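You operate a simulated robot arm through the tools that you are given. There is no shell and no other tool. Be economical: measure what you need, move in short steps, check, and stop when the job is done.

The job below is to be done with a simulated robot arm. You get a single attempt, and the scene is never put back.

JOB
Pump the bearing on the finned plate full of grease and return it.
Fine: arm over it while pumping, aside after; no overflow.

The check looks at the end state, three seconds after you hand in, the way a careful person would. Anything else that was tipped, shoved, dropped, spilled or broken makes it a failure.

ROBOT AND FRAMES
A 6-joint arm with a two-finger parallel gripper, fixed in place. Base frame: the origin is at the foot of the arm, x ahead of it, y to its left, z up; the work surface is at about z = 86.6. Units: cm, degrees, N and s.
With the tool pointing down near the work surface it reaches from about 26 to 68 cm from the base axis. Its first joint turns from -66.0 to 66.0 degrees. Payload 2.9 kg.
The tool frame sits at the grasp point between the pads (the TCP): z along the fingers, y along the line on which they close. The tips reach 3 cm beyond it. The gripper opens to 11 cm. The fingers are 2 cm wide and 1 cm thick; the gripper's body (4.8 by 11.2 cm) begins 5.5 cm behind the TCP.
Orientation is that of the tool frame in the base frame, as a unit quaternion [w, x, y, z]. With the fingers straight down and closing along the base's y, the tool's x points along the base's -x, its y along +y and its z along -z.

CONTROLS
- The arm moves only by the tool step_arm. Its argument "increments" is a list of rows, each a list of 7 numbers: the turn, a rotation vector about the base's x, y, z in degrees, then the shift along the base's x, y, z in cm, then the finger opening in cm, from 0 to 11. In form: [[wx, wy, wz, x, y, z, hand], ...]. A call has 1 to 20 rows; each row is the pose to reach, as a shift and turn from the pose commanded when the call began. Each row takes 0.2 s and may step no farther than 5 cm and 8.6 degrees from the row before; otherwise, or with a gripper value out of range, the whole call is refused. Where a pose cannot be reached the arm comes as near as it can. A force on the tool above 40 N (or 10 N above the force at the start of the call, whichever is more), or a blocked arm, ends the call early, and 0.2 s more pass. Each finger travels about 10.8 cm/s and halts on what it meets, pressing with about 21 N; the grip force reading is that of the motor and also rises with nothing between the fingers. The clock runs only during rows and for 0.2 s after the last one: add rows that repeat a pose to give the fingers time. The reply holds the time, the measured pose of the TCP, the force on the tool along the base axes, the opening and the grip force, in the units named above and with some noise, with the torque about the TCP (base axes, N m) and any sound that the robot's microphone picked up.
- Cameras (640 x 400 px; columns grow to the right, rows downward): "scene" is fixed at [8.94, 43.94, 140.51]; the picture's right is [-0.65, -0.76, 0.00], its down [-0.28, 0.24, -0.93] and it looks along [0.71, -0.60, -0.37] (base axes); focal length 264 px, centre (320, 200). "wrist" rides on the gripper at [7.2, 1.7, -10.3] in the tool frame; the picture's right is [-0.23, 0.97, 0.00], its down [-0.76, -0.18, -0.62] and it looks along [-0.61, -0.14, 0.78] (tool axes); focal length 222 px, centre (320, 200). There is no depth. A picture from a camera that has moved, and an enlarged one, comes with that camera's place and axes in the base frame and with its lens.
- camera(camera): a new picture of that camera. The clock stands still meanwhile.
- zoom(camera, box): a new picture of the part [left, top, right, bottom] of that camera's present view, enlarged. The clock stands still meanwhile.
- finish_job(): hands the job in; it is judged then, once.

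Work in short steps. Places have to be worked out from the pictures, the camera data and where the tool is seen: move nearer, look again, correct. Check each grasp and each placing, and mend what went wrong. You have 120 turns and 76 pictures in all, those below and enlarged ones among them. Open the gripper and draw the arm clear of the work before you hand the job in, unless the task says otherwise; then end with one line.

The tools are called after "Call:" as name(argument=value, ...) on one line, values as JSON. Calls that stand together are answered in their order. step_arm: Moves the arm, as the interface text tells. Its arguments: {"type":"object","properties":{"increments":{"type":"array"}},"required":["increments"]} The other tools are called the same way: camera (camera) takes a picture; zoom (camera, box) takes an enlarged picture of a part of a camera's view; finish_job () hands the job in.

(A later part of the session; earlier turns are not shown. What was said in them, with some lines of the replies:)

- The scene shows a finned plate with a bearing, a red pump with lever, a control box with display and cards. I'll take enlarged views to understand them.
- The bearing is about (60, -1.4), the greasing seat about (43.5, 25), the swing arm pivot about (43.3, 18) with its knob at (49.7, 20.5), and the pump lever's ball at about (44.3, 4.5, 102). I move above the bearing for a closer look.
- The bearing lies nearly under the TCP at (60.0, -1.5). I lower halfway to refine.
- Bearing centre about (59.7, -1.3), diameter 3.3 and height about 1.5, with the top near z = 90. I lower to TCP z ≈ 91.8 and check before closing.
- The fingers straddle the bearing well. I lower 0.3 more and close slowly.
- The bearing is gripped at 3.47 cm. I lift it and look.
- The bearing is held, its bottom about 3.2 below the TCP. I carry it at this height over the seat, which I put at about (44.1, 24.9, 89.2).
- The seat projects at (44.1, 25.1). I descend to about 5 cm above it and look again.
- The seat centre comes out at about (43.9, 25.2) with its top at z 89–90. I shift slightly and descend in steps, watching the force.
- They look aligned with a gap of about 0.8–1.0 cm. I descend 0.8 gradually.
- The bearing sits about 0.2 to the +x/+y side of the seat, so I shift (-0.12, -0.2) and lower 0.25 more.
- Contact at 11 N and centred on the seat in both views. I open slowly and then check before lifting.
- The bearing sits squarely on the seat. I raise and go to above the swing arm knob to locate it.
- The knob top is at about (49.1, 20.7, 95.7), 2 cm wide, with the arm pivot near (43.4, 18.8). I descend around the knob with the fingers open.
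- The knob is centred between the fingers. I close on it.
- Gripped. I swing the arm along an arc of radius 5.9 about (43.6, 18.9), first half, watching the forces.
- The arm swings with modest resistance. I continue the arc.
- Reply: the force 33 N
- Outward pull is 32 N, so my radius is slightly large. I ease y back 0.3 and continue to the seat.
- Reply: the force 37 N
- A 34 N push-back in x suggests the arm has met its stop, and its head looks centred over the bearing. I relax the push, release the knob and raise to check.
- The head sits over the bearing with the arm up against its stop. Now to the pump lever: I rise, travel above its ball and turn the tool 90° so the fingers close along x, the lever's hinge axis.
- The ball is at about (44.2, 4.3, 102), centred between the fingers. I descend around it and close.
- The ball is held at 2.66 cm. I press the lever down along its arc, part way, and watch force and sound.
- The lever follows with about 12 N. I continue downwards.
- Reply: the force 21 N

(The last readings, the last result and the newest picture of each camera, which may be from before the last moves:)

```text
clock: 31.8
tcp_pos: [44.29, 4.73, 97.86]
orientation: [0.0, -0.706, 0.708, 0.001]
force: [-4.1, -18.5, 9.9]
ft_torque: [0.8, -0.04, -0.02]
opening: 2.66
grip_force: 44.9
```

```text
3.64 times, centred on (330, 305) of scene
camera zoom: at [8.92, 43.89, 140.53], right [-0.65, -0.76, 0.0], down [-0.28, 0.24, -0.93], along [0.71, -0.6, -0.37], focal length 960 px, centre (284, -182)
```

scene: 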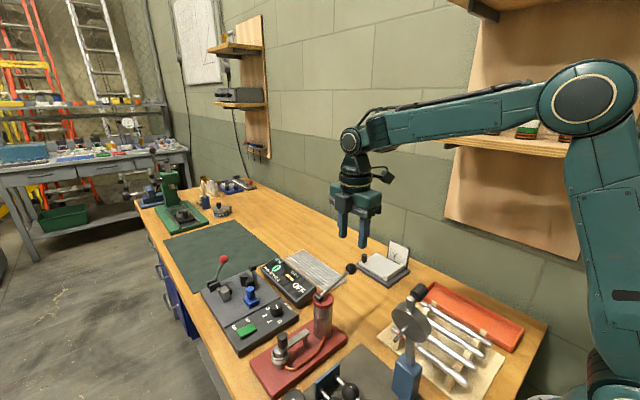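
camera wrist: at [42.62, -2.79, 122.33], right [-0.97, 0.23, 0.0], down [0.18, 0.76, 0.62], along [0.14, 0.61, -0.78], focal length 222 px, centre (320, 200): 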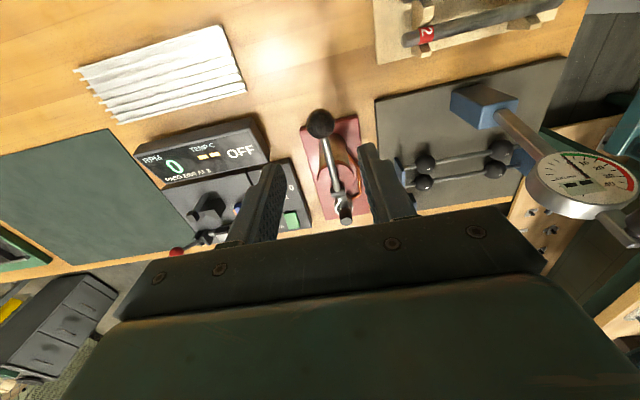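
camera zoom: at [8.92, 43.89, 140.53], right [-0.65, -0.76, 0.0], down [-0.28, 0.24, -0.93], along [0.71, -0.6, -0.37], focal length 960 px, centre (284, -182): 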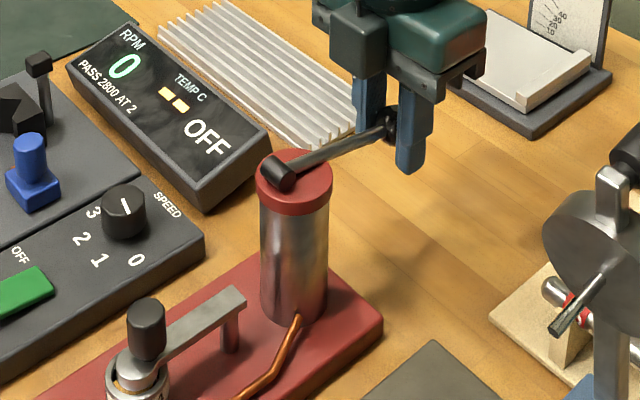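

Call:
step_arm(increments=[[0, 0, 0, 0, -0.1, -0.5, 2.2], [0, 0, 0, 0, 0.0, -1.0, 2.2], [0, 0, 0, 0, 0.15, -1.5, 2.2], [0, 0, 0, 0, 0.35, -2.0, 2.2], [0, 0, 0, 0, 0.35, -2.0, 2.2]])

Call:
zoom(camera="scene", box=[250, 250, 410, 360])

```text
clock: 32.3
tcp_pos: [44.18, 4.68, 97.78]
orientation: [-0.001, 0.708, -0.706, -0.001]
force: [-7.2, -1.7, 11.7]
ft_torque: [-0.97, 0.11, -0.06]
opening: 2.68
grip_force: 45.8
stopped in row 2: the force on the tool passed its limit at 44 N (the readings are from after the stop); the commanded pose is now the measured one
```

```text
3.64 times, centred on (330, 305) of scene
camera zoom: at [8.9, 43.94, 140.51], right [-0.65, -0.76, 0.0], down [-0.28, 0.24, -0.93], along [0.71, -0.6, -0.37], focal length 960 px, centre (284, -182)
```

zoom: 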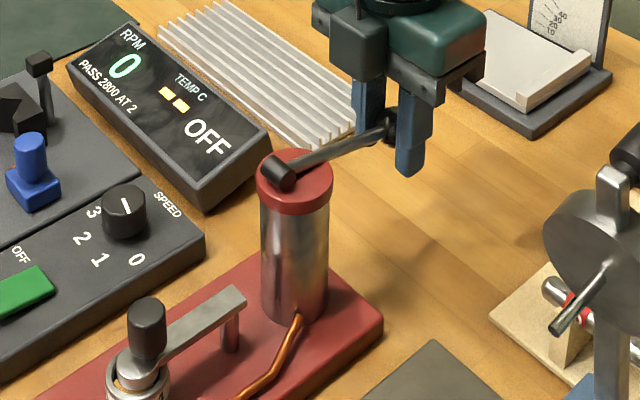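

The lever's bottom stop is reached: one stroke. I bring the lever back up along the arc.

Call:
step_arm(increments=[[0, 0, 0, 0, -0.15, 0.6, 2.2], [0, 0, 0, 0, -0.3, 1.2, 2.2], [0, 0, 0, 0, -0.42, 1.8, 2.2], [0, 0, 0, 0, -0.5, 2.4, 2.2], [0, 0, 0, 0, -0.54, 3.0, 2.2], [0, 0, 0, 0, -0.52, 3.6, 2.2], [0, 0, 0, 0, -0.46, 4.2, 2.2], [0, 0, 0, 0, -0.46, 4.2, 2.2]])

Call:
zoom(camera="scene", box=[250, 250, 410, 360])

Call:
zoom(camera="scene", box=[260, 325, 310, 375])

```text
clock: 34.1
tcp_pos: [44.22, 4.22, 101.72]
orientation: [-0.001, 0.708, -0.706, -0.001]
force: [-4.9, 7.6, -9.9]
ft_torque: [-1.04, 0.14, 0.01]
opening: 2.67
grip_force: 44.9
```

```text
3.64 times, centred on (330, 305) of scene
camera zoom: at [8.94, 43.97, 140.5], right [-0.65, -0.76, 0.0], down [-0.28, 0.24, -0.93], along [0.71, -0.6, -0.37], focal length 960 px, centre (284, -182)
```

zoom: 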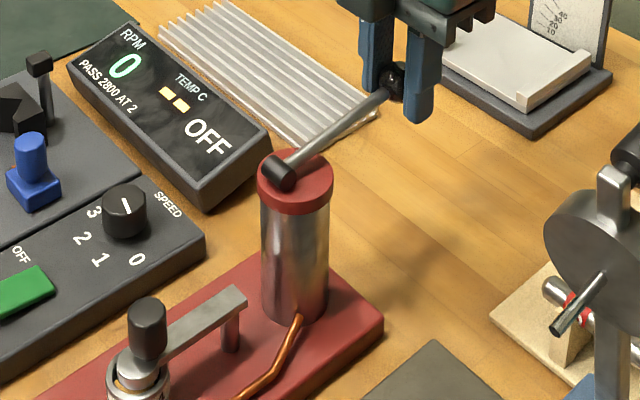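

```text
8.00 times, centred on (285, 350) of scene
camera zoom: at [8.94, 43.97, 140.5], right [-0.65, -0.76, 0.0], down [-0.28, 0.24, -0.93], along [0.71, -0.6, -0.37], focal length 2113 px, centre (600, -1000)
```

zoom: 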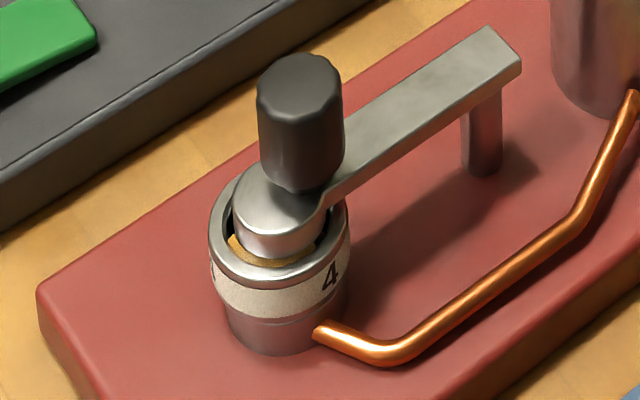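

Grease (golden) is now visible in the bearing's ball race. I look closer to judge the level.

Call:
zoom(camera="scene", box=[272, 338, 296, 362])

```text
16.00 times, centred on (284, 350) of scene
camera zoom: at [8.94, 43.97, 140.5], right [-0.65, -0.76, 0.0], down [-0.28, 0.24, -0.93], along [0.71, -0.6, -0.37], focal length 4226 px, centre (896, -2200)
```

zoom: 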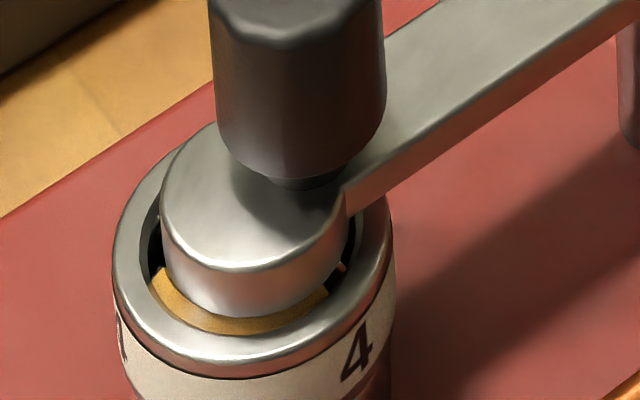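

Grease fills a front sector of the race, about a third of the ring. I raise the lever the remaining bit to the top before the next stroke.

Call:
step_arm(increments=[[0, 0, 0, 0, 0.08, 0.4, 2.2], [0, 0, 0, 0, 0.16, 0.8, 2.2], [0, 0, 0, 0, 0.16, 0.8, 2.2]])

Call:
zoom(camera="scene", box=[250, 250, 410, 360])

```text
clock: 34.9
tcp_pos: [44.35, 4.44, 102.53]
orientation: [0.0, 0.707, -0.707, -0.002]
force: [-12.3, -2.3, -9.7]
ft_torque: [-1.29, 0.18, -0.04]
opening: 2.65
grip_force: 44.3
```

```text
3.64 times, centred on (330, 305) of scene
camera zoom: at [8.92, 43.94, 140.51], right [-0.65, -0.76, 0.0], down [-0.28, 0.24, -0.93], along [0.71, -0.6, -0.37], focal length 960 px, centre (284, -182)
```

zoom: 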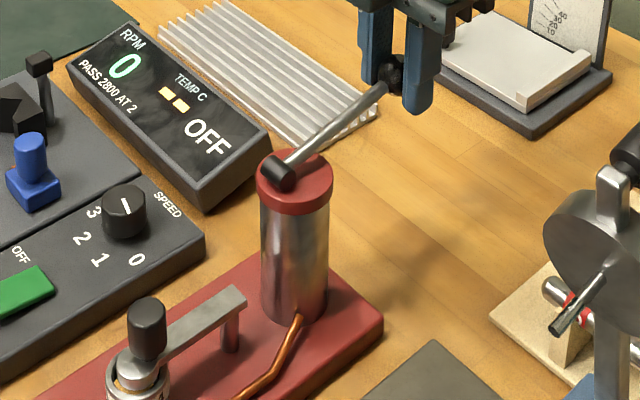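

Lever is near the top. Second stroke: a small lift, then down to the same bottom height.

Call:
step_arm(increments=[[0, 0, 0, 0, 0.05, 0.3, 2.2], [0, 0, 0, 0, -0.02, -0.3, 2.2], [0, 0, 0, 0, -0.12, -0.9, 2.2], [0, 0, 0, 0, -0.2, -1.5, 2.2], [0, 0, 0, 0, -0.22, -2.1, 2.2], [0, 0, 0, 0, -0.2, -2.7, 2.2], [0, 0, 0, 0, -0.14, -3.3, 2.2], [0, 0, 0, 0, -0.02, -3.9, 2.2], [0, 0, 0, 0, 0.14, -4.5, 2.2], [0, 0, 0, 0, 0.2, -4.8, 2.2], [0, 0, 0, 0, 0.2, -4.8, 2.2]])

Call:
zoom(camera="scene", box=[272, 338, 296, 362])

Call:
zoom(camera="scene", box=[250, 250, 410, 360])

```text
clock: 37.3
tcp_pos: [44.32, 4.6, 97.79]
orientation: [0.001, -0.707, 0.707, 0.0]
force: [-13.3, -14.1, 12.2]
ft_torque: [1.01, 0.09, -0.07]
opening: 2.7
grip_force: 45.2
```

```text
16.00 times, centred on (284, 350) of scene
camera zoom: at [8.89, 43.9, 140.53], right [-0.65, -0.76, 0.0], down [-0.28, 0.24, -0.93], along [0.71, -0.6, -0.37], focal length 4226 px, centre (896, -2200)
```

zoom: 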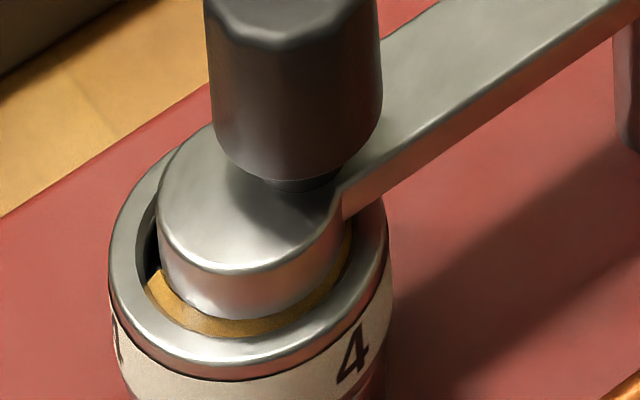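

```text
3.64 times, centred on (330, 305) of scene
camera zoom: at [8.89, 43.9, 140.53], right [-0.65, -0.76, 0.0], down [-0.28, 0.24, -0.93], along [0.71, -0.6, -0.37], focal length 960 px, centre (284, -182)
```

zoom: 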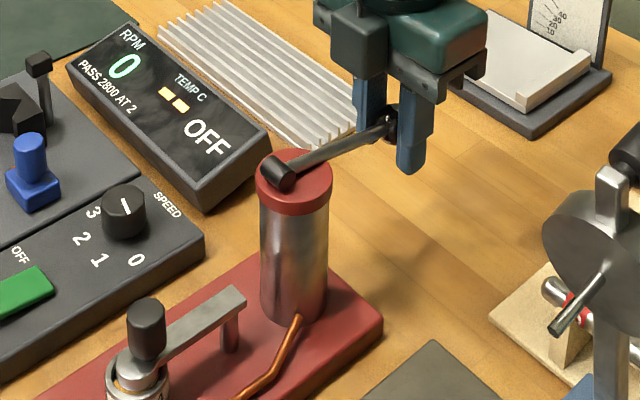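

Grease now covers the front and right; only the left-rear gap is visibly empty, and the fill runs round from the left. I raise the lever for the third stroke.

Call:
step_arm(increments=[[0, 0, 0, 0, -0.15, 0.6, 2.2], [0, 0, 0, 0, -0.28, 1.2, 2.2], [0, 0, 0, 0, -0.38, 1.8, 2.2], [0, 0, 0, 0, -0.42, 2.4, 2.2], [0, 0, 0, 0, -0.42, 3.0, 2.2], [0, 0, 0, 0, -0.38, 3.6, 2.2], [0, 0, 0, 0, -0.3, 4.2, 2.2], [0, 0, 0, 0, -0.2, 4.8, 2.2], [0, 0, 0, 0, -0.15, 5.1, 2.2], [0, 0, 0, 0, -0.15, 5.1, 2.2]])

Call:
zoom(camera="scene", box=[270, 336, 300, 366])

```text
clock: 39.5
tcp_pos: [44.34, 4.51, 102.83]
orientation: [0.0, 0.708, -0.706, -0.001]
force: [-12.1, 1.1, -11.4]
ft_torque: [-1.21, 0.16, -0.02]
opening: 2.66
grip_force: 44.9
```

```text
13.33 times, centred on (285, 351) of scene
camera zoom: at [8.92, 43.95, 140.51], right [-0.65, -0.76, 0.0], down [-0.28, 0.24, -0.93], along [0.71, -0.6, -0.37], focal length 3522 px, centre (787, -1813)
```

zoom: 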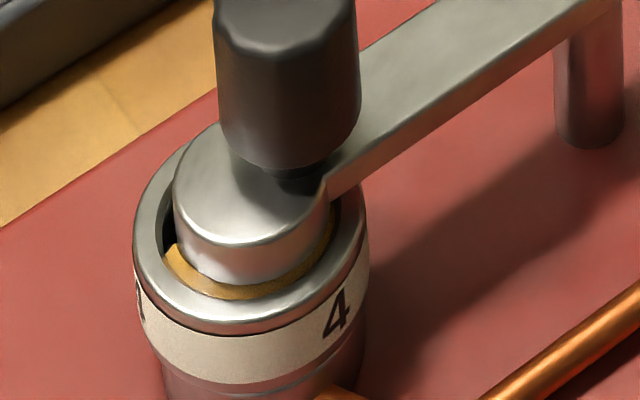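

No change on the upstroke. Now a cautious third stroke: a first third down, then look.

Call:
step_arm(increments=[[0, 0, 0, 0, -0.08, -0.5, 2.2], [0, 0, 0, 0, -0.16, -1.0, 2.2], [0, 0, 0, 0, -0.22, -1.6, 2.2], [0, 0, 0, 0, -0.22, -1.6, 2.2]])

Call:
zoom(camera="scene", box=[270, 336, 300, 366])

```text
clock: 40.5
tcp_pos: [44.37, 4.24, 101.39]
orientation: [-0.001, 0.708, -0.706, 0.0]
force: [-14.6, -0.5, 14.3]
ft_torque: [1.2, 0.23, -0.05]
opening: 2.65
grip_force: 45.1
```

```text
13.33 times, centred on (285, 351) of scene
camera zoom: at [8.88, 43.94, 140.52], right [-0.65, -0.76, 0.0], down [-0.28, 0.24, -0.93], along [0.71, -0.6, -0.37], focal length 3522 px, centre (787, -1813)
```

zoom: 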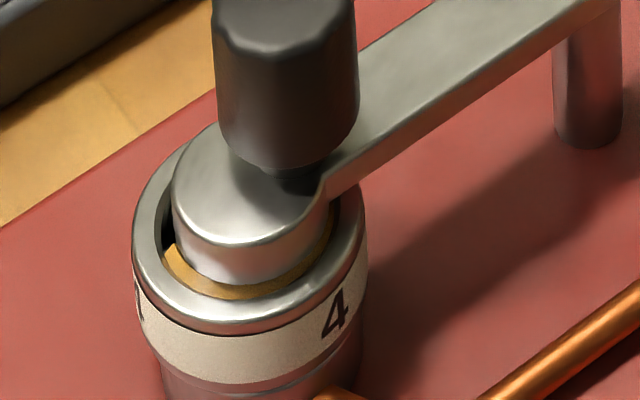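

Gap unchanged. I go a further 1.4 down.

Call:
step_arm(increments=[[0, 0, 0, 0, -0.02, -0.5, 2.2], [0, 0, 0, 0, 0.0, -1.0, 2.2], [0, 0, 0, 0, 0.04, -1.4, 2.2], [0, 0, 0, 0, 0.04, -1.4, 2.2]])

Call:
zoom(camera="scene", box=[270, 336, 300, 366])

```text
clock: 41.5
tcp_pos: [44.24, 4.28, 99.83]
orientation: [-0.001, 0.707, -0.707, 0.0]
force: [-11.7, -6.0, 14.5]
ft_torque: [1.13, 0.08, 0.0]
opening: 2.66
grip_force: 45.2
```

```text
13.33 times, centred on (285, 351) of scene
camera zoom: at [8.89, 43.92, 140.52], right [-0.65, -0.76, 0.0], down [-0.28, 0.24, -0.93], along [0.71, -0.6, -0.37], focal length 3522 px, centre (787, -1813)
```

zoom: 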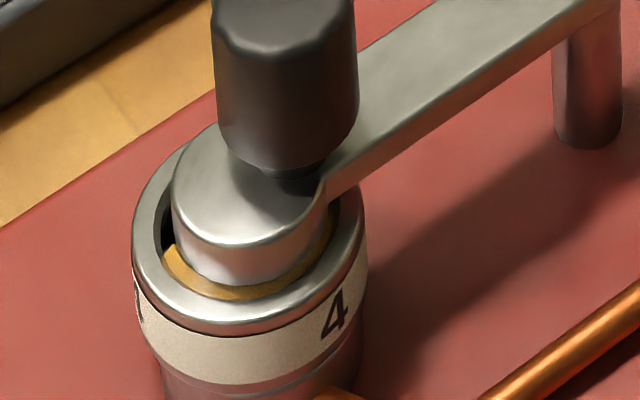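

Still open. I go another 1.2 down.

Call:
step_arm(increments=[[0, 0, 0, 0, 0.08, -0.5, 2.2], [0, 0, 0, 0, 0.2, -1.2, 2.2], [0, 0, 0, 0, 0.2, -1.2, 2.2]])

Call:
zoom(camera="scene", box=[270, 336, 300, 366])

```text
clock: 42.3
tcp_pos: [44.27, 4.35, 98.69]
orientation: [0.001, -0.707, 0.708, 0.0]
force: [-9.6, -18.7, 9.8]
ft_torque: [0.73, 0.0, -0.05]
opening: 2.7
grip_force: 45.0
```

```text
13.33 times, centred on (285, 351) of scene
camera zoom: at [8.9, 43.89, 140.53], right [-0.65, -0.76, 0.0], down [-0.28, 0.24, -0.93], along [0.71, -0.6, -0.37], focal length 3522 px, centre (787, -1813)
```

zoom: 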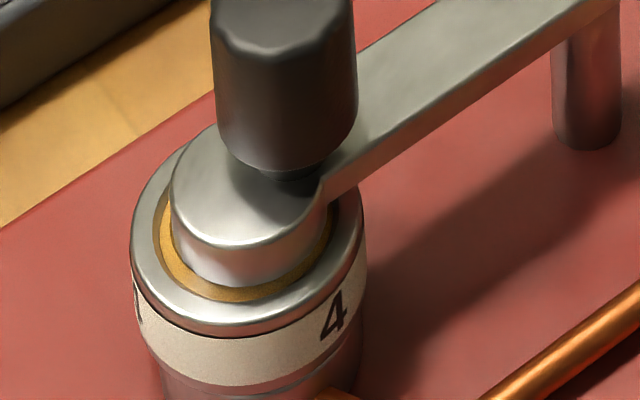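

The ring is now closed with grease all round as far as visible. I raise the lever back to its original position without pressing further.

Call:
step_arm(increments=[[0, 0, 0, 0, -0.15, 0.6, 2.2], [0, 0, 0, 0, -0.22, 1.2, 2.2], [0, 0, 0, 0, -0.26, 1.8, 2.2], [0, 0, 0, 0, -0.24, 2.4, 2.2], [0, 0, 0, 0, -0.16, 3.0, 2.2], [0, 0, 0, 0, -0.06, 3.6, 2.2], [0, 0, 0, 0, 0.05, 4.2, 2.2], [0, 0, 0, 0, 0.05, 4.2, 2.2]])

Call:
zoom(camera="scene", box=[270, 250, 390, 370])

```text
clock: 44.1
tcp_pos: [44.26, 4.48, 103.07]
orientation: [0.0, 0.708, -0.707, -0.003]
force: [-12.6, 4.2, -11.9]
ft_torque: [-1.1, 0.2, -0.03]
opening: 2.68
grip_force: 45.0
```

```text
3.33 times, centred on (330, 310) of scene
camera zoom: at [8.92, 43.96, 140.5], right [-0.65, -0.76, 0.0], down [-0.28, 0.24, -0.93], along [0.71, -0.6, -0.37], focal length 880 px, centre (287, -167)
```

zoom: 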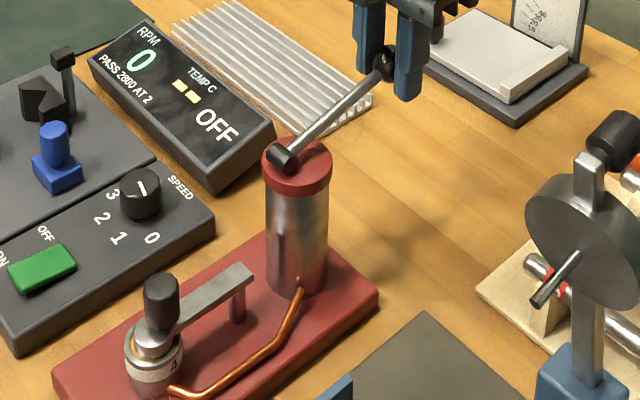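

Lever is back at the top. I release the ball gently and rise.

Call:
step_arm(increments=[[0, 0, 0, 0, 0, 0, 3.2], [0, 0, 0, 0, 0, 0, 5], [0, 0, 0, 0, 0, 0, 5], [0, 0, 0, 0, 0, 4, 5], [0, 0, 0, 0, 0, 8, 5], [0, 0, -8.2, 0, 1.8, 9, 5], [0, 0, -16.4, 0, 3.6, 9, 5], [0, 0, -24.6, 0, 5.4, 9, 5], [0, 0, -32.8, 0, 7.2, 9, 5], [0, 0, -41, 0, 9, 9, 5], [0, 0, -49.2, 0, 10.8, 9, 5], [0, 0, -57.4, 0, 12.6, 9, 5], [0, 0, -65.6, 0, 14.4, 9, 5], [0, 0, -73.8, 0, 16.2, 9, 5], [0, 0, -82, 0, 18, 8, 5], [0, 0, -90, 0, 19.8, 6, 5], [0, 0, -90, 0, 19.8, 4, 5], [0, 0, -90, 0, 19.8, 4, 5]])

Call:
camera(camera="wrist")

Call:
zoom(camera="scene", box=[250, 250, 410, 370])

```text
clock: 47.9
tcp_pos: [44.44, 24.17, 106.86]
orientation: [0.001, -0.001, 1.0, -0.001]
force: [-0.9, 0.6, 0.2]
ft_torque: [-0.03, 0.0, 0.0]
opening: 4.98
grip_force: 0.0
```

```text
20 pictures are left
camera wrist: at [37.1, 25.98, 117.15], right [0.23, 0.97, 0.0], down [0.76, -0.18, 0.62], along [0.61, -0.14, -0.78], focal length 222 px, centre (320, 200)
```

wrist: 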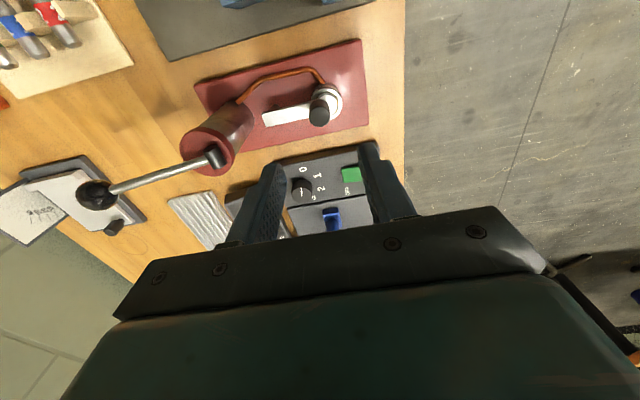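

```text
3.33 times, centred on (330, 310) of scene
camera zoom: at [8.94, 43.94, 140.51], right [-0.65, -0.76, 0.0], down [-0.28, 0.24, -0.93], along [0.71, -0.6, -0.37], focal length 880 px, centre (287, -167)
```

zoom: 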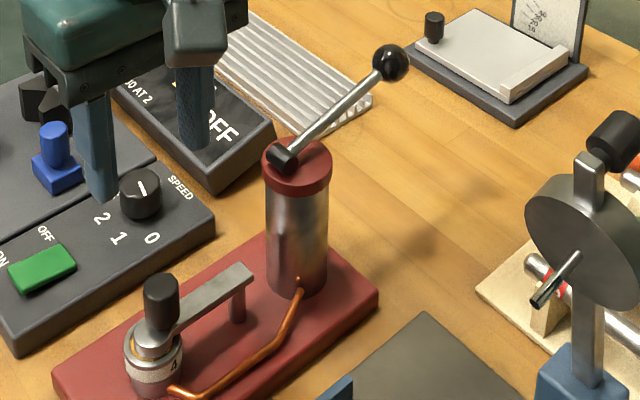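

Lever stays up, and the knob is at about (43.8, 24.4). I descend around it and grip.

Call:
step_arm(increments=[[0, 0, 0, -0.45, 0.1, -4, 5], [0, 0, 0, -0.45, 0.1, -8, 5], [0, 0, 0, -0.45, 0.1, -10, 5], [0, 0, 0, -0.45, 0.1, -10, 3.5], [0, 0, 0, -0.45, 0.1, -10, 2.2], [0, 0, 0, -0.45, 0.1, -10, 1.6], [0, 0, 0, -0.45, 0.1, -10, 1.6]])

Call:
zoom(camera="wrist", box=[200, 60, 440, 210])

```text
clock: 49.5
tcp_pos: [43.99, 24.19, 96.87]
orientation: [0.0, 0.001, 1.0, -0.002]
force: [-0.4, -13.7, -3.4]
ft_torque: [-0.3, -0.43, -0.04]
opening: 2.12
grip_force: 45.0
```

```text
2.67 times, centred on (320, 135) of wrist
camera zoom: at [36.64, 26.0, 107.2], right [0.23, 0.97, 0.0], down [0.76, -0.18, 0.62], along [0.61, -0.14, -0.78], focal length 592 px, centre (320, 373)
```

zoom: 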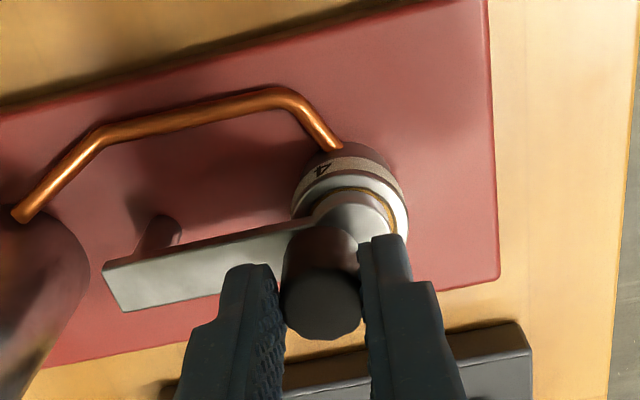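

Gripped. I swing the arm back aside, first half of the arc.

Call:
step_arm(increments=[[0, 0, 0, 0.3, -0.12, 0, 1.6], [0, 0, 0, 0.67, -0.17, 0, 1.6], [0, 0, 0, 1.0, -0.23, 0, 1.6], [0, 0, 0, 1.34, -0.31, 0, 1.6], [0, 0, 0, 1.66, -0.41, 0, 1.6], [0, 0, 0, 1.99, -0.52, 0, 1.6], [0, 0, 0, 2.3, -0.66, 0, 1.6], [0, 0, 0, 2.61, -0.81, 0, 1.6], [0, 0, 0, 2.61, -0.81, 0, 1.6]])

Call:
zoom(camera="wrist", box=[200, 60, 440, 210])

```text
clock: 51.5
tcp_pos: [46.52, 23.68, 96.91]
orientation: [0.001, -0.002, 1.0, -0.001]
force: [2.5, 13.1, -19.6]
ft_torque: [0.25, 0.17, -0.18]
opening: 2.1
grip_force: 44.9
```

```text
2.67 times, centred on (320, 135) of wrist
camera zoom: at [39.22, 25.42, 107.24], right [0.22, 0.98, 0.0], down [0.76, -0.17, 0.63], along [0.61, -0.14, -0.78], focal length 592 px, centre (320, 373)
```

zoom: 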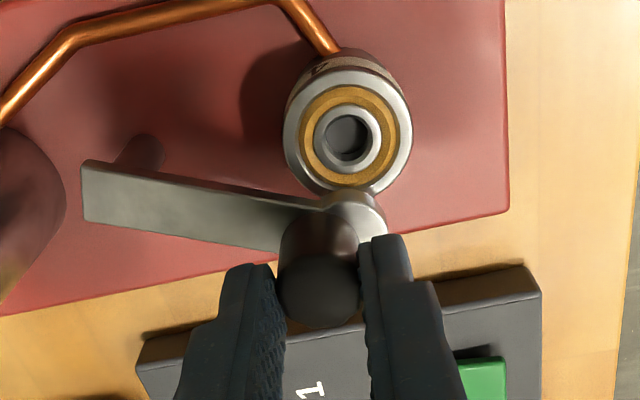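

The whole race is full of grease with no spill. I finish swinging the arm aside.

Call:
step_arm(increments=[[0, 0, 0, 0.3, -0.08, 0, 1.6], [0, 0, 0, 0.58, -0.26, 0, 1.6], [0, 0, 0, 0.86, -0.47, 0, 1.6], [0, 0, 0, 1.13, -0.69, 0, 1.6], [0, 0, 0, 1.38, -0.93, 0, 1.6], [0, 0, 0, 1.62, -1.18, 0, 1.6], [0, 0, 0, 1.84, -1.45, 0, 1.6], [0, 0, 0, 2.04, -1.73, 0, 1.6], [0, 0, 0, 2.23, -2.02, 0, 1.6], [0, 0, 0, 2.4, -2.32, 0, 1.6], [0, 0, 0, 2.55, -2.65, 0, 1.6], [0, 0, 0, 2.69, -2.96, 0, 1.6], [0, 0, 0, 2.69, -2.96, 0, 1.6]])

Call:
zoom(camera="wrist", box=[200, 60, 440, 210])

```text
clock: 54.3
tcp_pos: [49.26, 20.48, 96.93]
orientation: [0.0, -0.001, 1.0, -0.001]
force: [7.1, 2.9, 10.6]
ft_torque: [0.34, -0.42, -0.05]
opening: 2.1
grip_force: 45.0
```

```text
2.67 times, centred on (320, 135) of wrist
camera zoom: at [41.91, 22.31, 107.3], right [0.23, 0.97, 0.0], down [0.76, -0.18, 0.62], along [0.61, -0.14, -0.78], focal length 592 px, centre (320, 373)
```

zoom: 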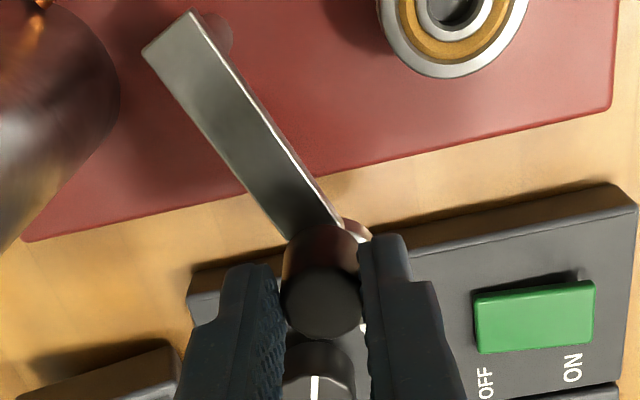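

The arm is back at its start place. I release, rise and move back above the bearing, stopping halfway down for a check.

Call:
step_arm(increments=[[0, 0, 0, 0, 0, 0, 3], [0, 0, 0, 0, 0, 0, 5.4], [0, 0, 0, 0, 0, 0, 5.4], [0, 0, 0, 0, 0, 4, 5.4], [0, 0, 0, 0, 0, 8, 5.4], [0, 0, 0, -1.8, 1.5, 9, 5.4], [0, 0, 0, -3.6, 3, 9, 5.4], [0, 0, 0, -5.33, 4.41, 8, 5.4], [0, 0, 0, -5.33, 4.41, 4, 5.4], [0, 0, 0, -5.33, 4.41, 0.5, 5.4], [0, 0, 0, -5.33, 4.41, 0.5, 5.4]])

Call:
zoom(camera="wrist", box=[220, 60, 420, 185])

```text
clock: 56.7
tcp_pos: [44.0, 25.13, 97.31]
orientation: [0.002, -0.001, 1.0, -0.001]
force: [-0.1, -0.6, -0.4]
ft_torque: [-0.01, 0.01, -0.02]
opening: 5.39
grip_force: 0.0
```

```text
3.20 times, centred on (320, 122) of wrist
camera zoom: at [36.67, 26.88, 107.73], right [0.23, 0.97, 0.0], down [0.76, -0.17, 0.62], along [0.61, -0.14, -0.78], focal length 711 px, centre (320, 448)
```

zoom: 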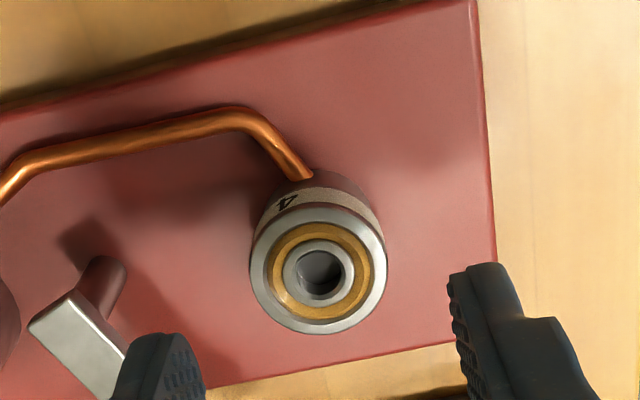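

Grease ring complete. The bearing is centred below the TCP; I descend and grip at the same height as before.

Call:
step_arm(increments=[[0, 0, 0, 0.03, -0.05, -2, 5.4], [0, 0, 0, 0.03, -0.05, -3.5, 5.4], [0, 0, 0, 0.03, -0.05, -4.15, 5.4], [0, 0, 0, 0.03, -0.05, -4.15, 4.4], [0, 0, 0, 0.03, -0.05, -4.15, 3.6], [0, 0, 0, 0.03, -0.05, -4.15, 2.8], [0, 0, 0, 0.03, -0.05, -4.15, 2.8]])

Call:
zoom(camera="wrist", box=[220, 80, 420, 205])

```text
clock: 58.3
tcp_pos: [44.06, 25.01, 93.32]
orientation: [0.001, -0.001, 1.0, 0.0]
force: [-0.2, 0.6, 0.8]
ft_torque: [-0.01, -0.01, -0.02]
opening: 3.45
grip_force: 21.1
```

```text
3.20 times, centred on (320, 142) of wrist
camera zoom: at [36.62, 26.84, 103.65], right [0.23, 0.97, 0.0], down [0.76, -0.17, 0.62], along [0.61, -0.14, -0.78], focal length 711 px, centre (320, 384)
```

zoom: 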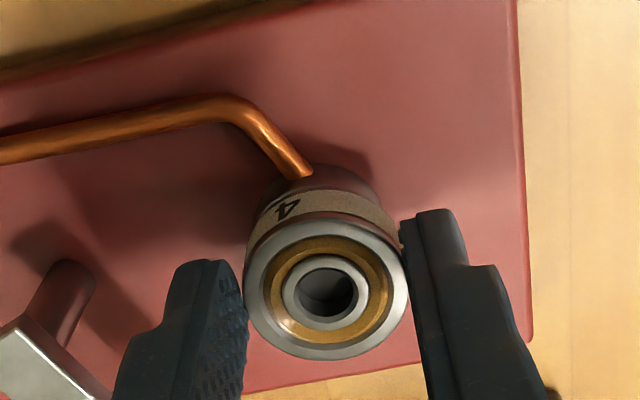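

Same grip as before. I lift it and carry it back above its original place on the finned plate.

Call:
step_arm(increments=[[0, 0, 0, 0, 0, 2, 2.8], [0, 0, 0, 0, 0, 6, 2.8], [0, 0, 0, 0, 0, 10, 2.8], [0, 0, 0, 0, 0, 14, 2.8], [0, 0, 0, 0, 0, 16, 2.8], [0, 0, 0, 2, -3.3, 16, 2.8], [0, 0, 0, 4, -6.6, 16, 2.8], [0, 0, 0, 6, -9.9, 16, 2.8], [0, 0, 0, 8, -13.2, 16, 2.8], [0, 0, 0, 10, -16.5, 16, 2.8], [0, 0, 0, 12, -19.8, 16, 2.8], [0, 0, 0, 14, -23.1, 16, 2.8], [0, 0, 0, 15.83, -26.34, 16, 2.8], [0, 0, 0, 15.83, -26.34, 12, 2.8], [0, 0, 0, 15.83, -26.34, 8, 2.8], [0, 0, 0, 15.83, -26.34, 4, 2.8], [0, 0, 0, 15.83, -26.34, 1.5, 2.8], [0, 0, 0, 15.83, -26.34, 1.5, 2.8]])

Call:
zoom(camera="wrist", box=[220, 80, 420, 205])

Call:
zoom(camera="scene", box=[260, 240, 360, 300])

```text
clock: 62.1
tcp_pos: [59.59, -1.46, 94.71]
orientation: [0.0, 0.0, 1.0, 0.0]
force: [0.1, 0.1, -0.8]
ft_torque: [0.01, 0.01, 0.01]
opening: 3.46
grip_force: 21.1
```

```text
3.20 times, centred on (320, 142) of wrist
camera zoom: at [52.3, 0.32, 105.09], right [0.23, 0.97, 0.0], down [0.76, -0.18, 0.63], along [0.61, -0.14, -0.78], focal length 711 px, centre (320, 384)
```

zoom: 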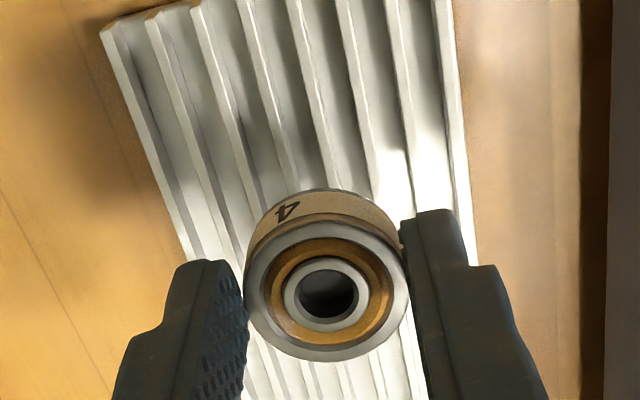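

```text
6.40 times, centred on (310, 270) of scene
camera zoom: at [8.94, 43.94, 140.51], right [-0.65, -0.76, 0.0], down [-0.28, 0.24, -0.93], along [0.71, -0.6, -0.37], focal length 1690 px, centre (384, -248)
```

zoom: 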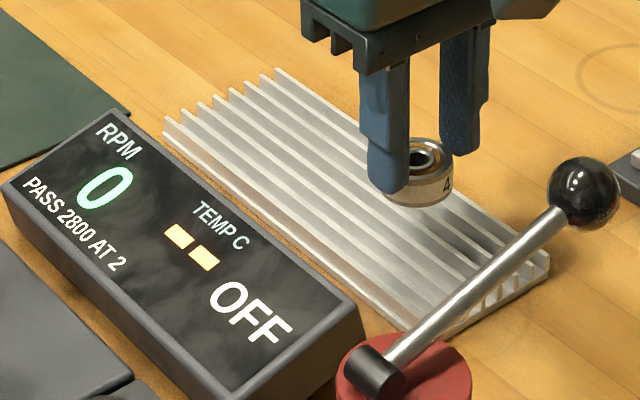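

I correct by (0.12, 0.15) and lower towards the original height, watching for contact.

Call:
step_arm(increments=[[0, 0, 0, 0.12, 0.15, -1.5, 2.8], [0, 0, 0, 0.12, 0.15, -2.5, 2.8], [0, 0, 0, 0.12, 0.15, -2.8, 2.8], [0, 0, 0, 0.12, 0.15, -3.0, 2.8], [0, 0, 0, 0.12, 0.15, -3.0, 2.8]])

Call:
zoom(camera="scene", box=[300, 240, 360, 300])

```text
clock: 63.3
tcp_pos: [59.79, -1.2, 91.73]
orientation: [0.001, 0.0, 1.0, -0.002]
force: [-0.1, 0.2, -0.9]
ft_torque: [-0.01, 0.04, 0.0]
opening: 3.45
grip_force: 21.4
```

```text
6.67 times, centred on (330, 270) of scene
camera zoom: at [8.94, 43.94, 140.51], right [-0.65, -0.76, 0.0], down [-0.28, 0.24, -0.93], along [0.71, -0.6, -0.37], focal length 1761 px, centre (253, -267)
```

zoom: 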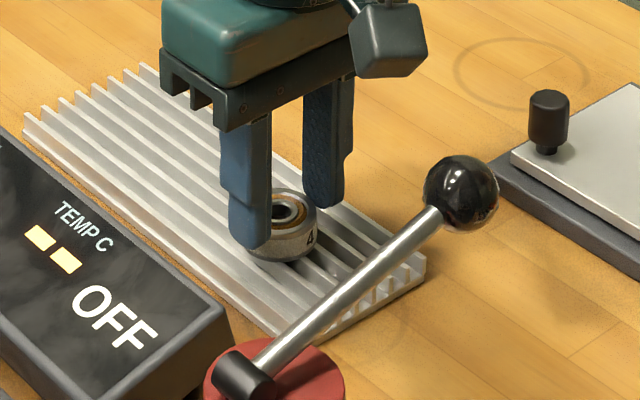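

No contact yet; I lower in 0.1 steps to feel the plate.

Call:
step_arm(increments=[[0, 0, 0, 0, 0, -0.1, 2.8], [0, 0, 0, 0, 0, -0.15, 2.8], [0, 0, 0, 0, 0, -0.15, 2.8]])

```text
clock: 64.1
tcp_pos: [59.88, -1.2, 91.62]
orientation: [0.002, -0.001, 1.0, -0.001]
force: [-0.9, 0.1, 7.3]
ft_torque: [0.09, -0.14, 0.03]
opening: 3.45
grip_force: 21.5
```

Contact at 7 N. I release gently and retract upward.

Call:
step_arm(increments=[[0, 0, 0, 0, 0, 0, 3.3], [0, 0, 0, 0, 0, 0, 4], [0, 0, 0, 0, 0, 0, 5.4], [0, 0, 0, 0, 0, 0, 5.4], [0, 0, 0, 0, 0, 2, 5.4], [0, 0, 0, 0, 0, 6, 5.4], [0, 0, 0, 0, 0, 10, 5.4], [0, 0, 0, 0, 0, 14, 5.4]])

Call:
zoom(camera="scene", box=[290, 230, 370, 300])

Call:
zoom(camera="wrist", box=[220, 40, 420, 165])

```text
clock: 65.9
tcp_pos: [59.85, -1.1, 105.88]
orientation: [0.001, -0.001, 1.0, 0.0]
force: [0.3, 0.5, -0.3]
ft_torque: [0.01, 0.03, 0.0]
opening: 5.38
grip_force: 0.2
```

```text
5.71 times, centred on (330, 265) of scene
camera zoom: at [8.94, 43.94, 140.51], right [-0.65, -0.76, 0.0], down [-0.28, 0.24, -0.93], along [0.71, -0.6, -0.37], focal length 1509 px, centre (263, -171)
```

zoom: 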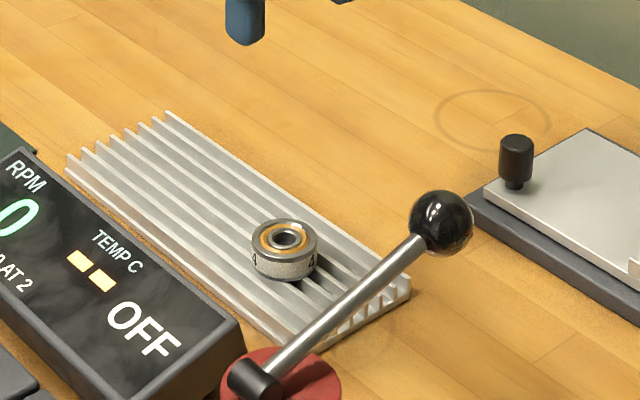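

```text
3.20 times, centred on (320, 102) of wrist
camera zoom: at [52.41, 0.68, 116.2], right [0.23, 0.97, 0.0], down [0.76, -0.18, 0.62], along [0.61, -0.14, -0.78], focal length 711 px, centre (320, 512)
```

zoom: 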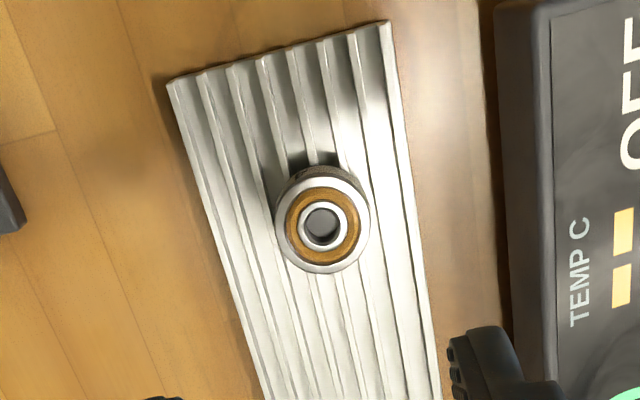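

The bearing lies flat on the plate, full of grease. I draw the arm clear upward and take one overall look.

Call:
step_arm(increments=[[0, 0, 0, -2, 1, 4, 8], [0, 0, 0, -5, 2, 8, 11], [0, 0, 0, -8, 3.5, 12, 11], [0, 0, 0, -11, 5, 15, 11], [0, 0, 0, -14, 6, 18, 11], [0, 0, 0, -17, 7, 20, 11], [0, 0, 0, -17, 7, 20, 11]])

Call:
zoom(camera="scene", box=[190, 220, 450, 400])

```text
refused: row 2 steps farther than a row can; nothing moved
```

```text
2.22 times, centred on (320, 310) of scene
camera zoom: at [8.94, 43.94, 140.51], right [-0.65, -0.76, 0.0], down [-0.28, 0.24, -0.93], along [0.71, -0.6, -0.37], focal length 587 px, centre (320, -44)
```

zoom: 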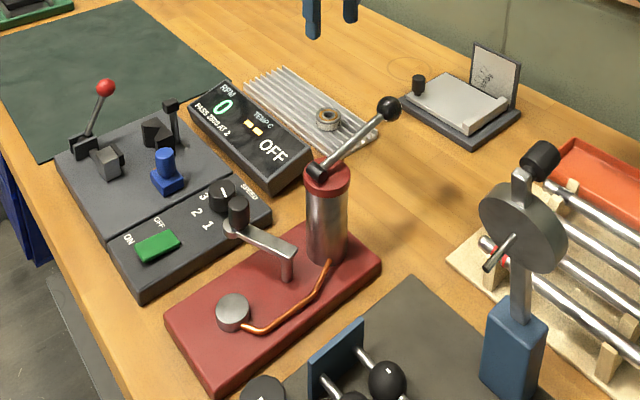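

The scene is all in order: seat clean, arm aside, lever up. The retreat was refused for step size, so I repeat it with shorter rows.

Call:
step_arm(increments=[[0, 0, 0, -1.5, 0.7, 3.5, 7], [0, 0, 0, -4, 1.7, 7, 9], [0, 0, 0, -6.5, 2.7, 10, 11], [0, 0, 0, -9, 3.7, 13, 11], [0, 0, 0, -11.5, 4.7, 16, 11], [0, 0, 0, -14, 5.7, 18, 11], [0, 0, 0, -14, 5.7, 18, 11]])

```text
clock: 67.5
tcp_pos: [45.92, 4.4, 123.67]
orientation: [0.0, -0.001, 1.0, -0.001]
force: [-0.3, -0.3, 0.9]
ft_torque: [-0.03, 0.01, 0.0]
opening: 11.04
grip_force: 0.1
```

The arm is clear and open, so I hand in the job.

Call:
finish_job()

```text
The job is handed in.
```

The bearing is full of grease all the way round with no overflow, and it is back in its original place on the finned plate, with the swing arm aside and the pump lever up.
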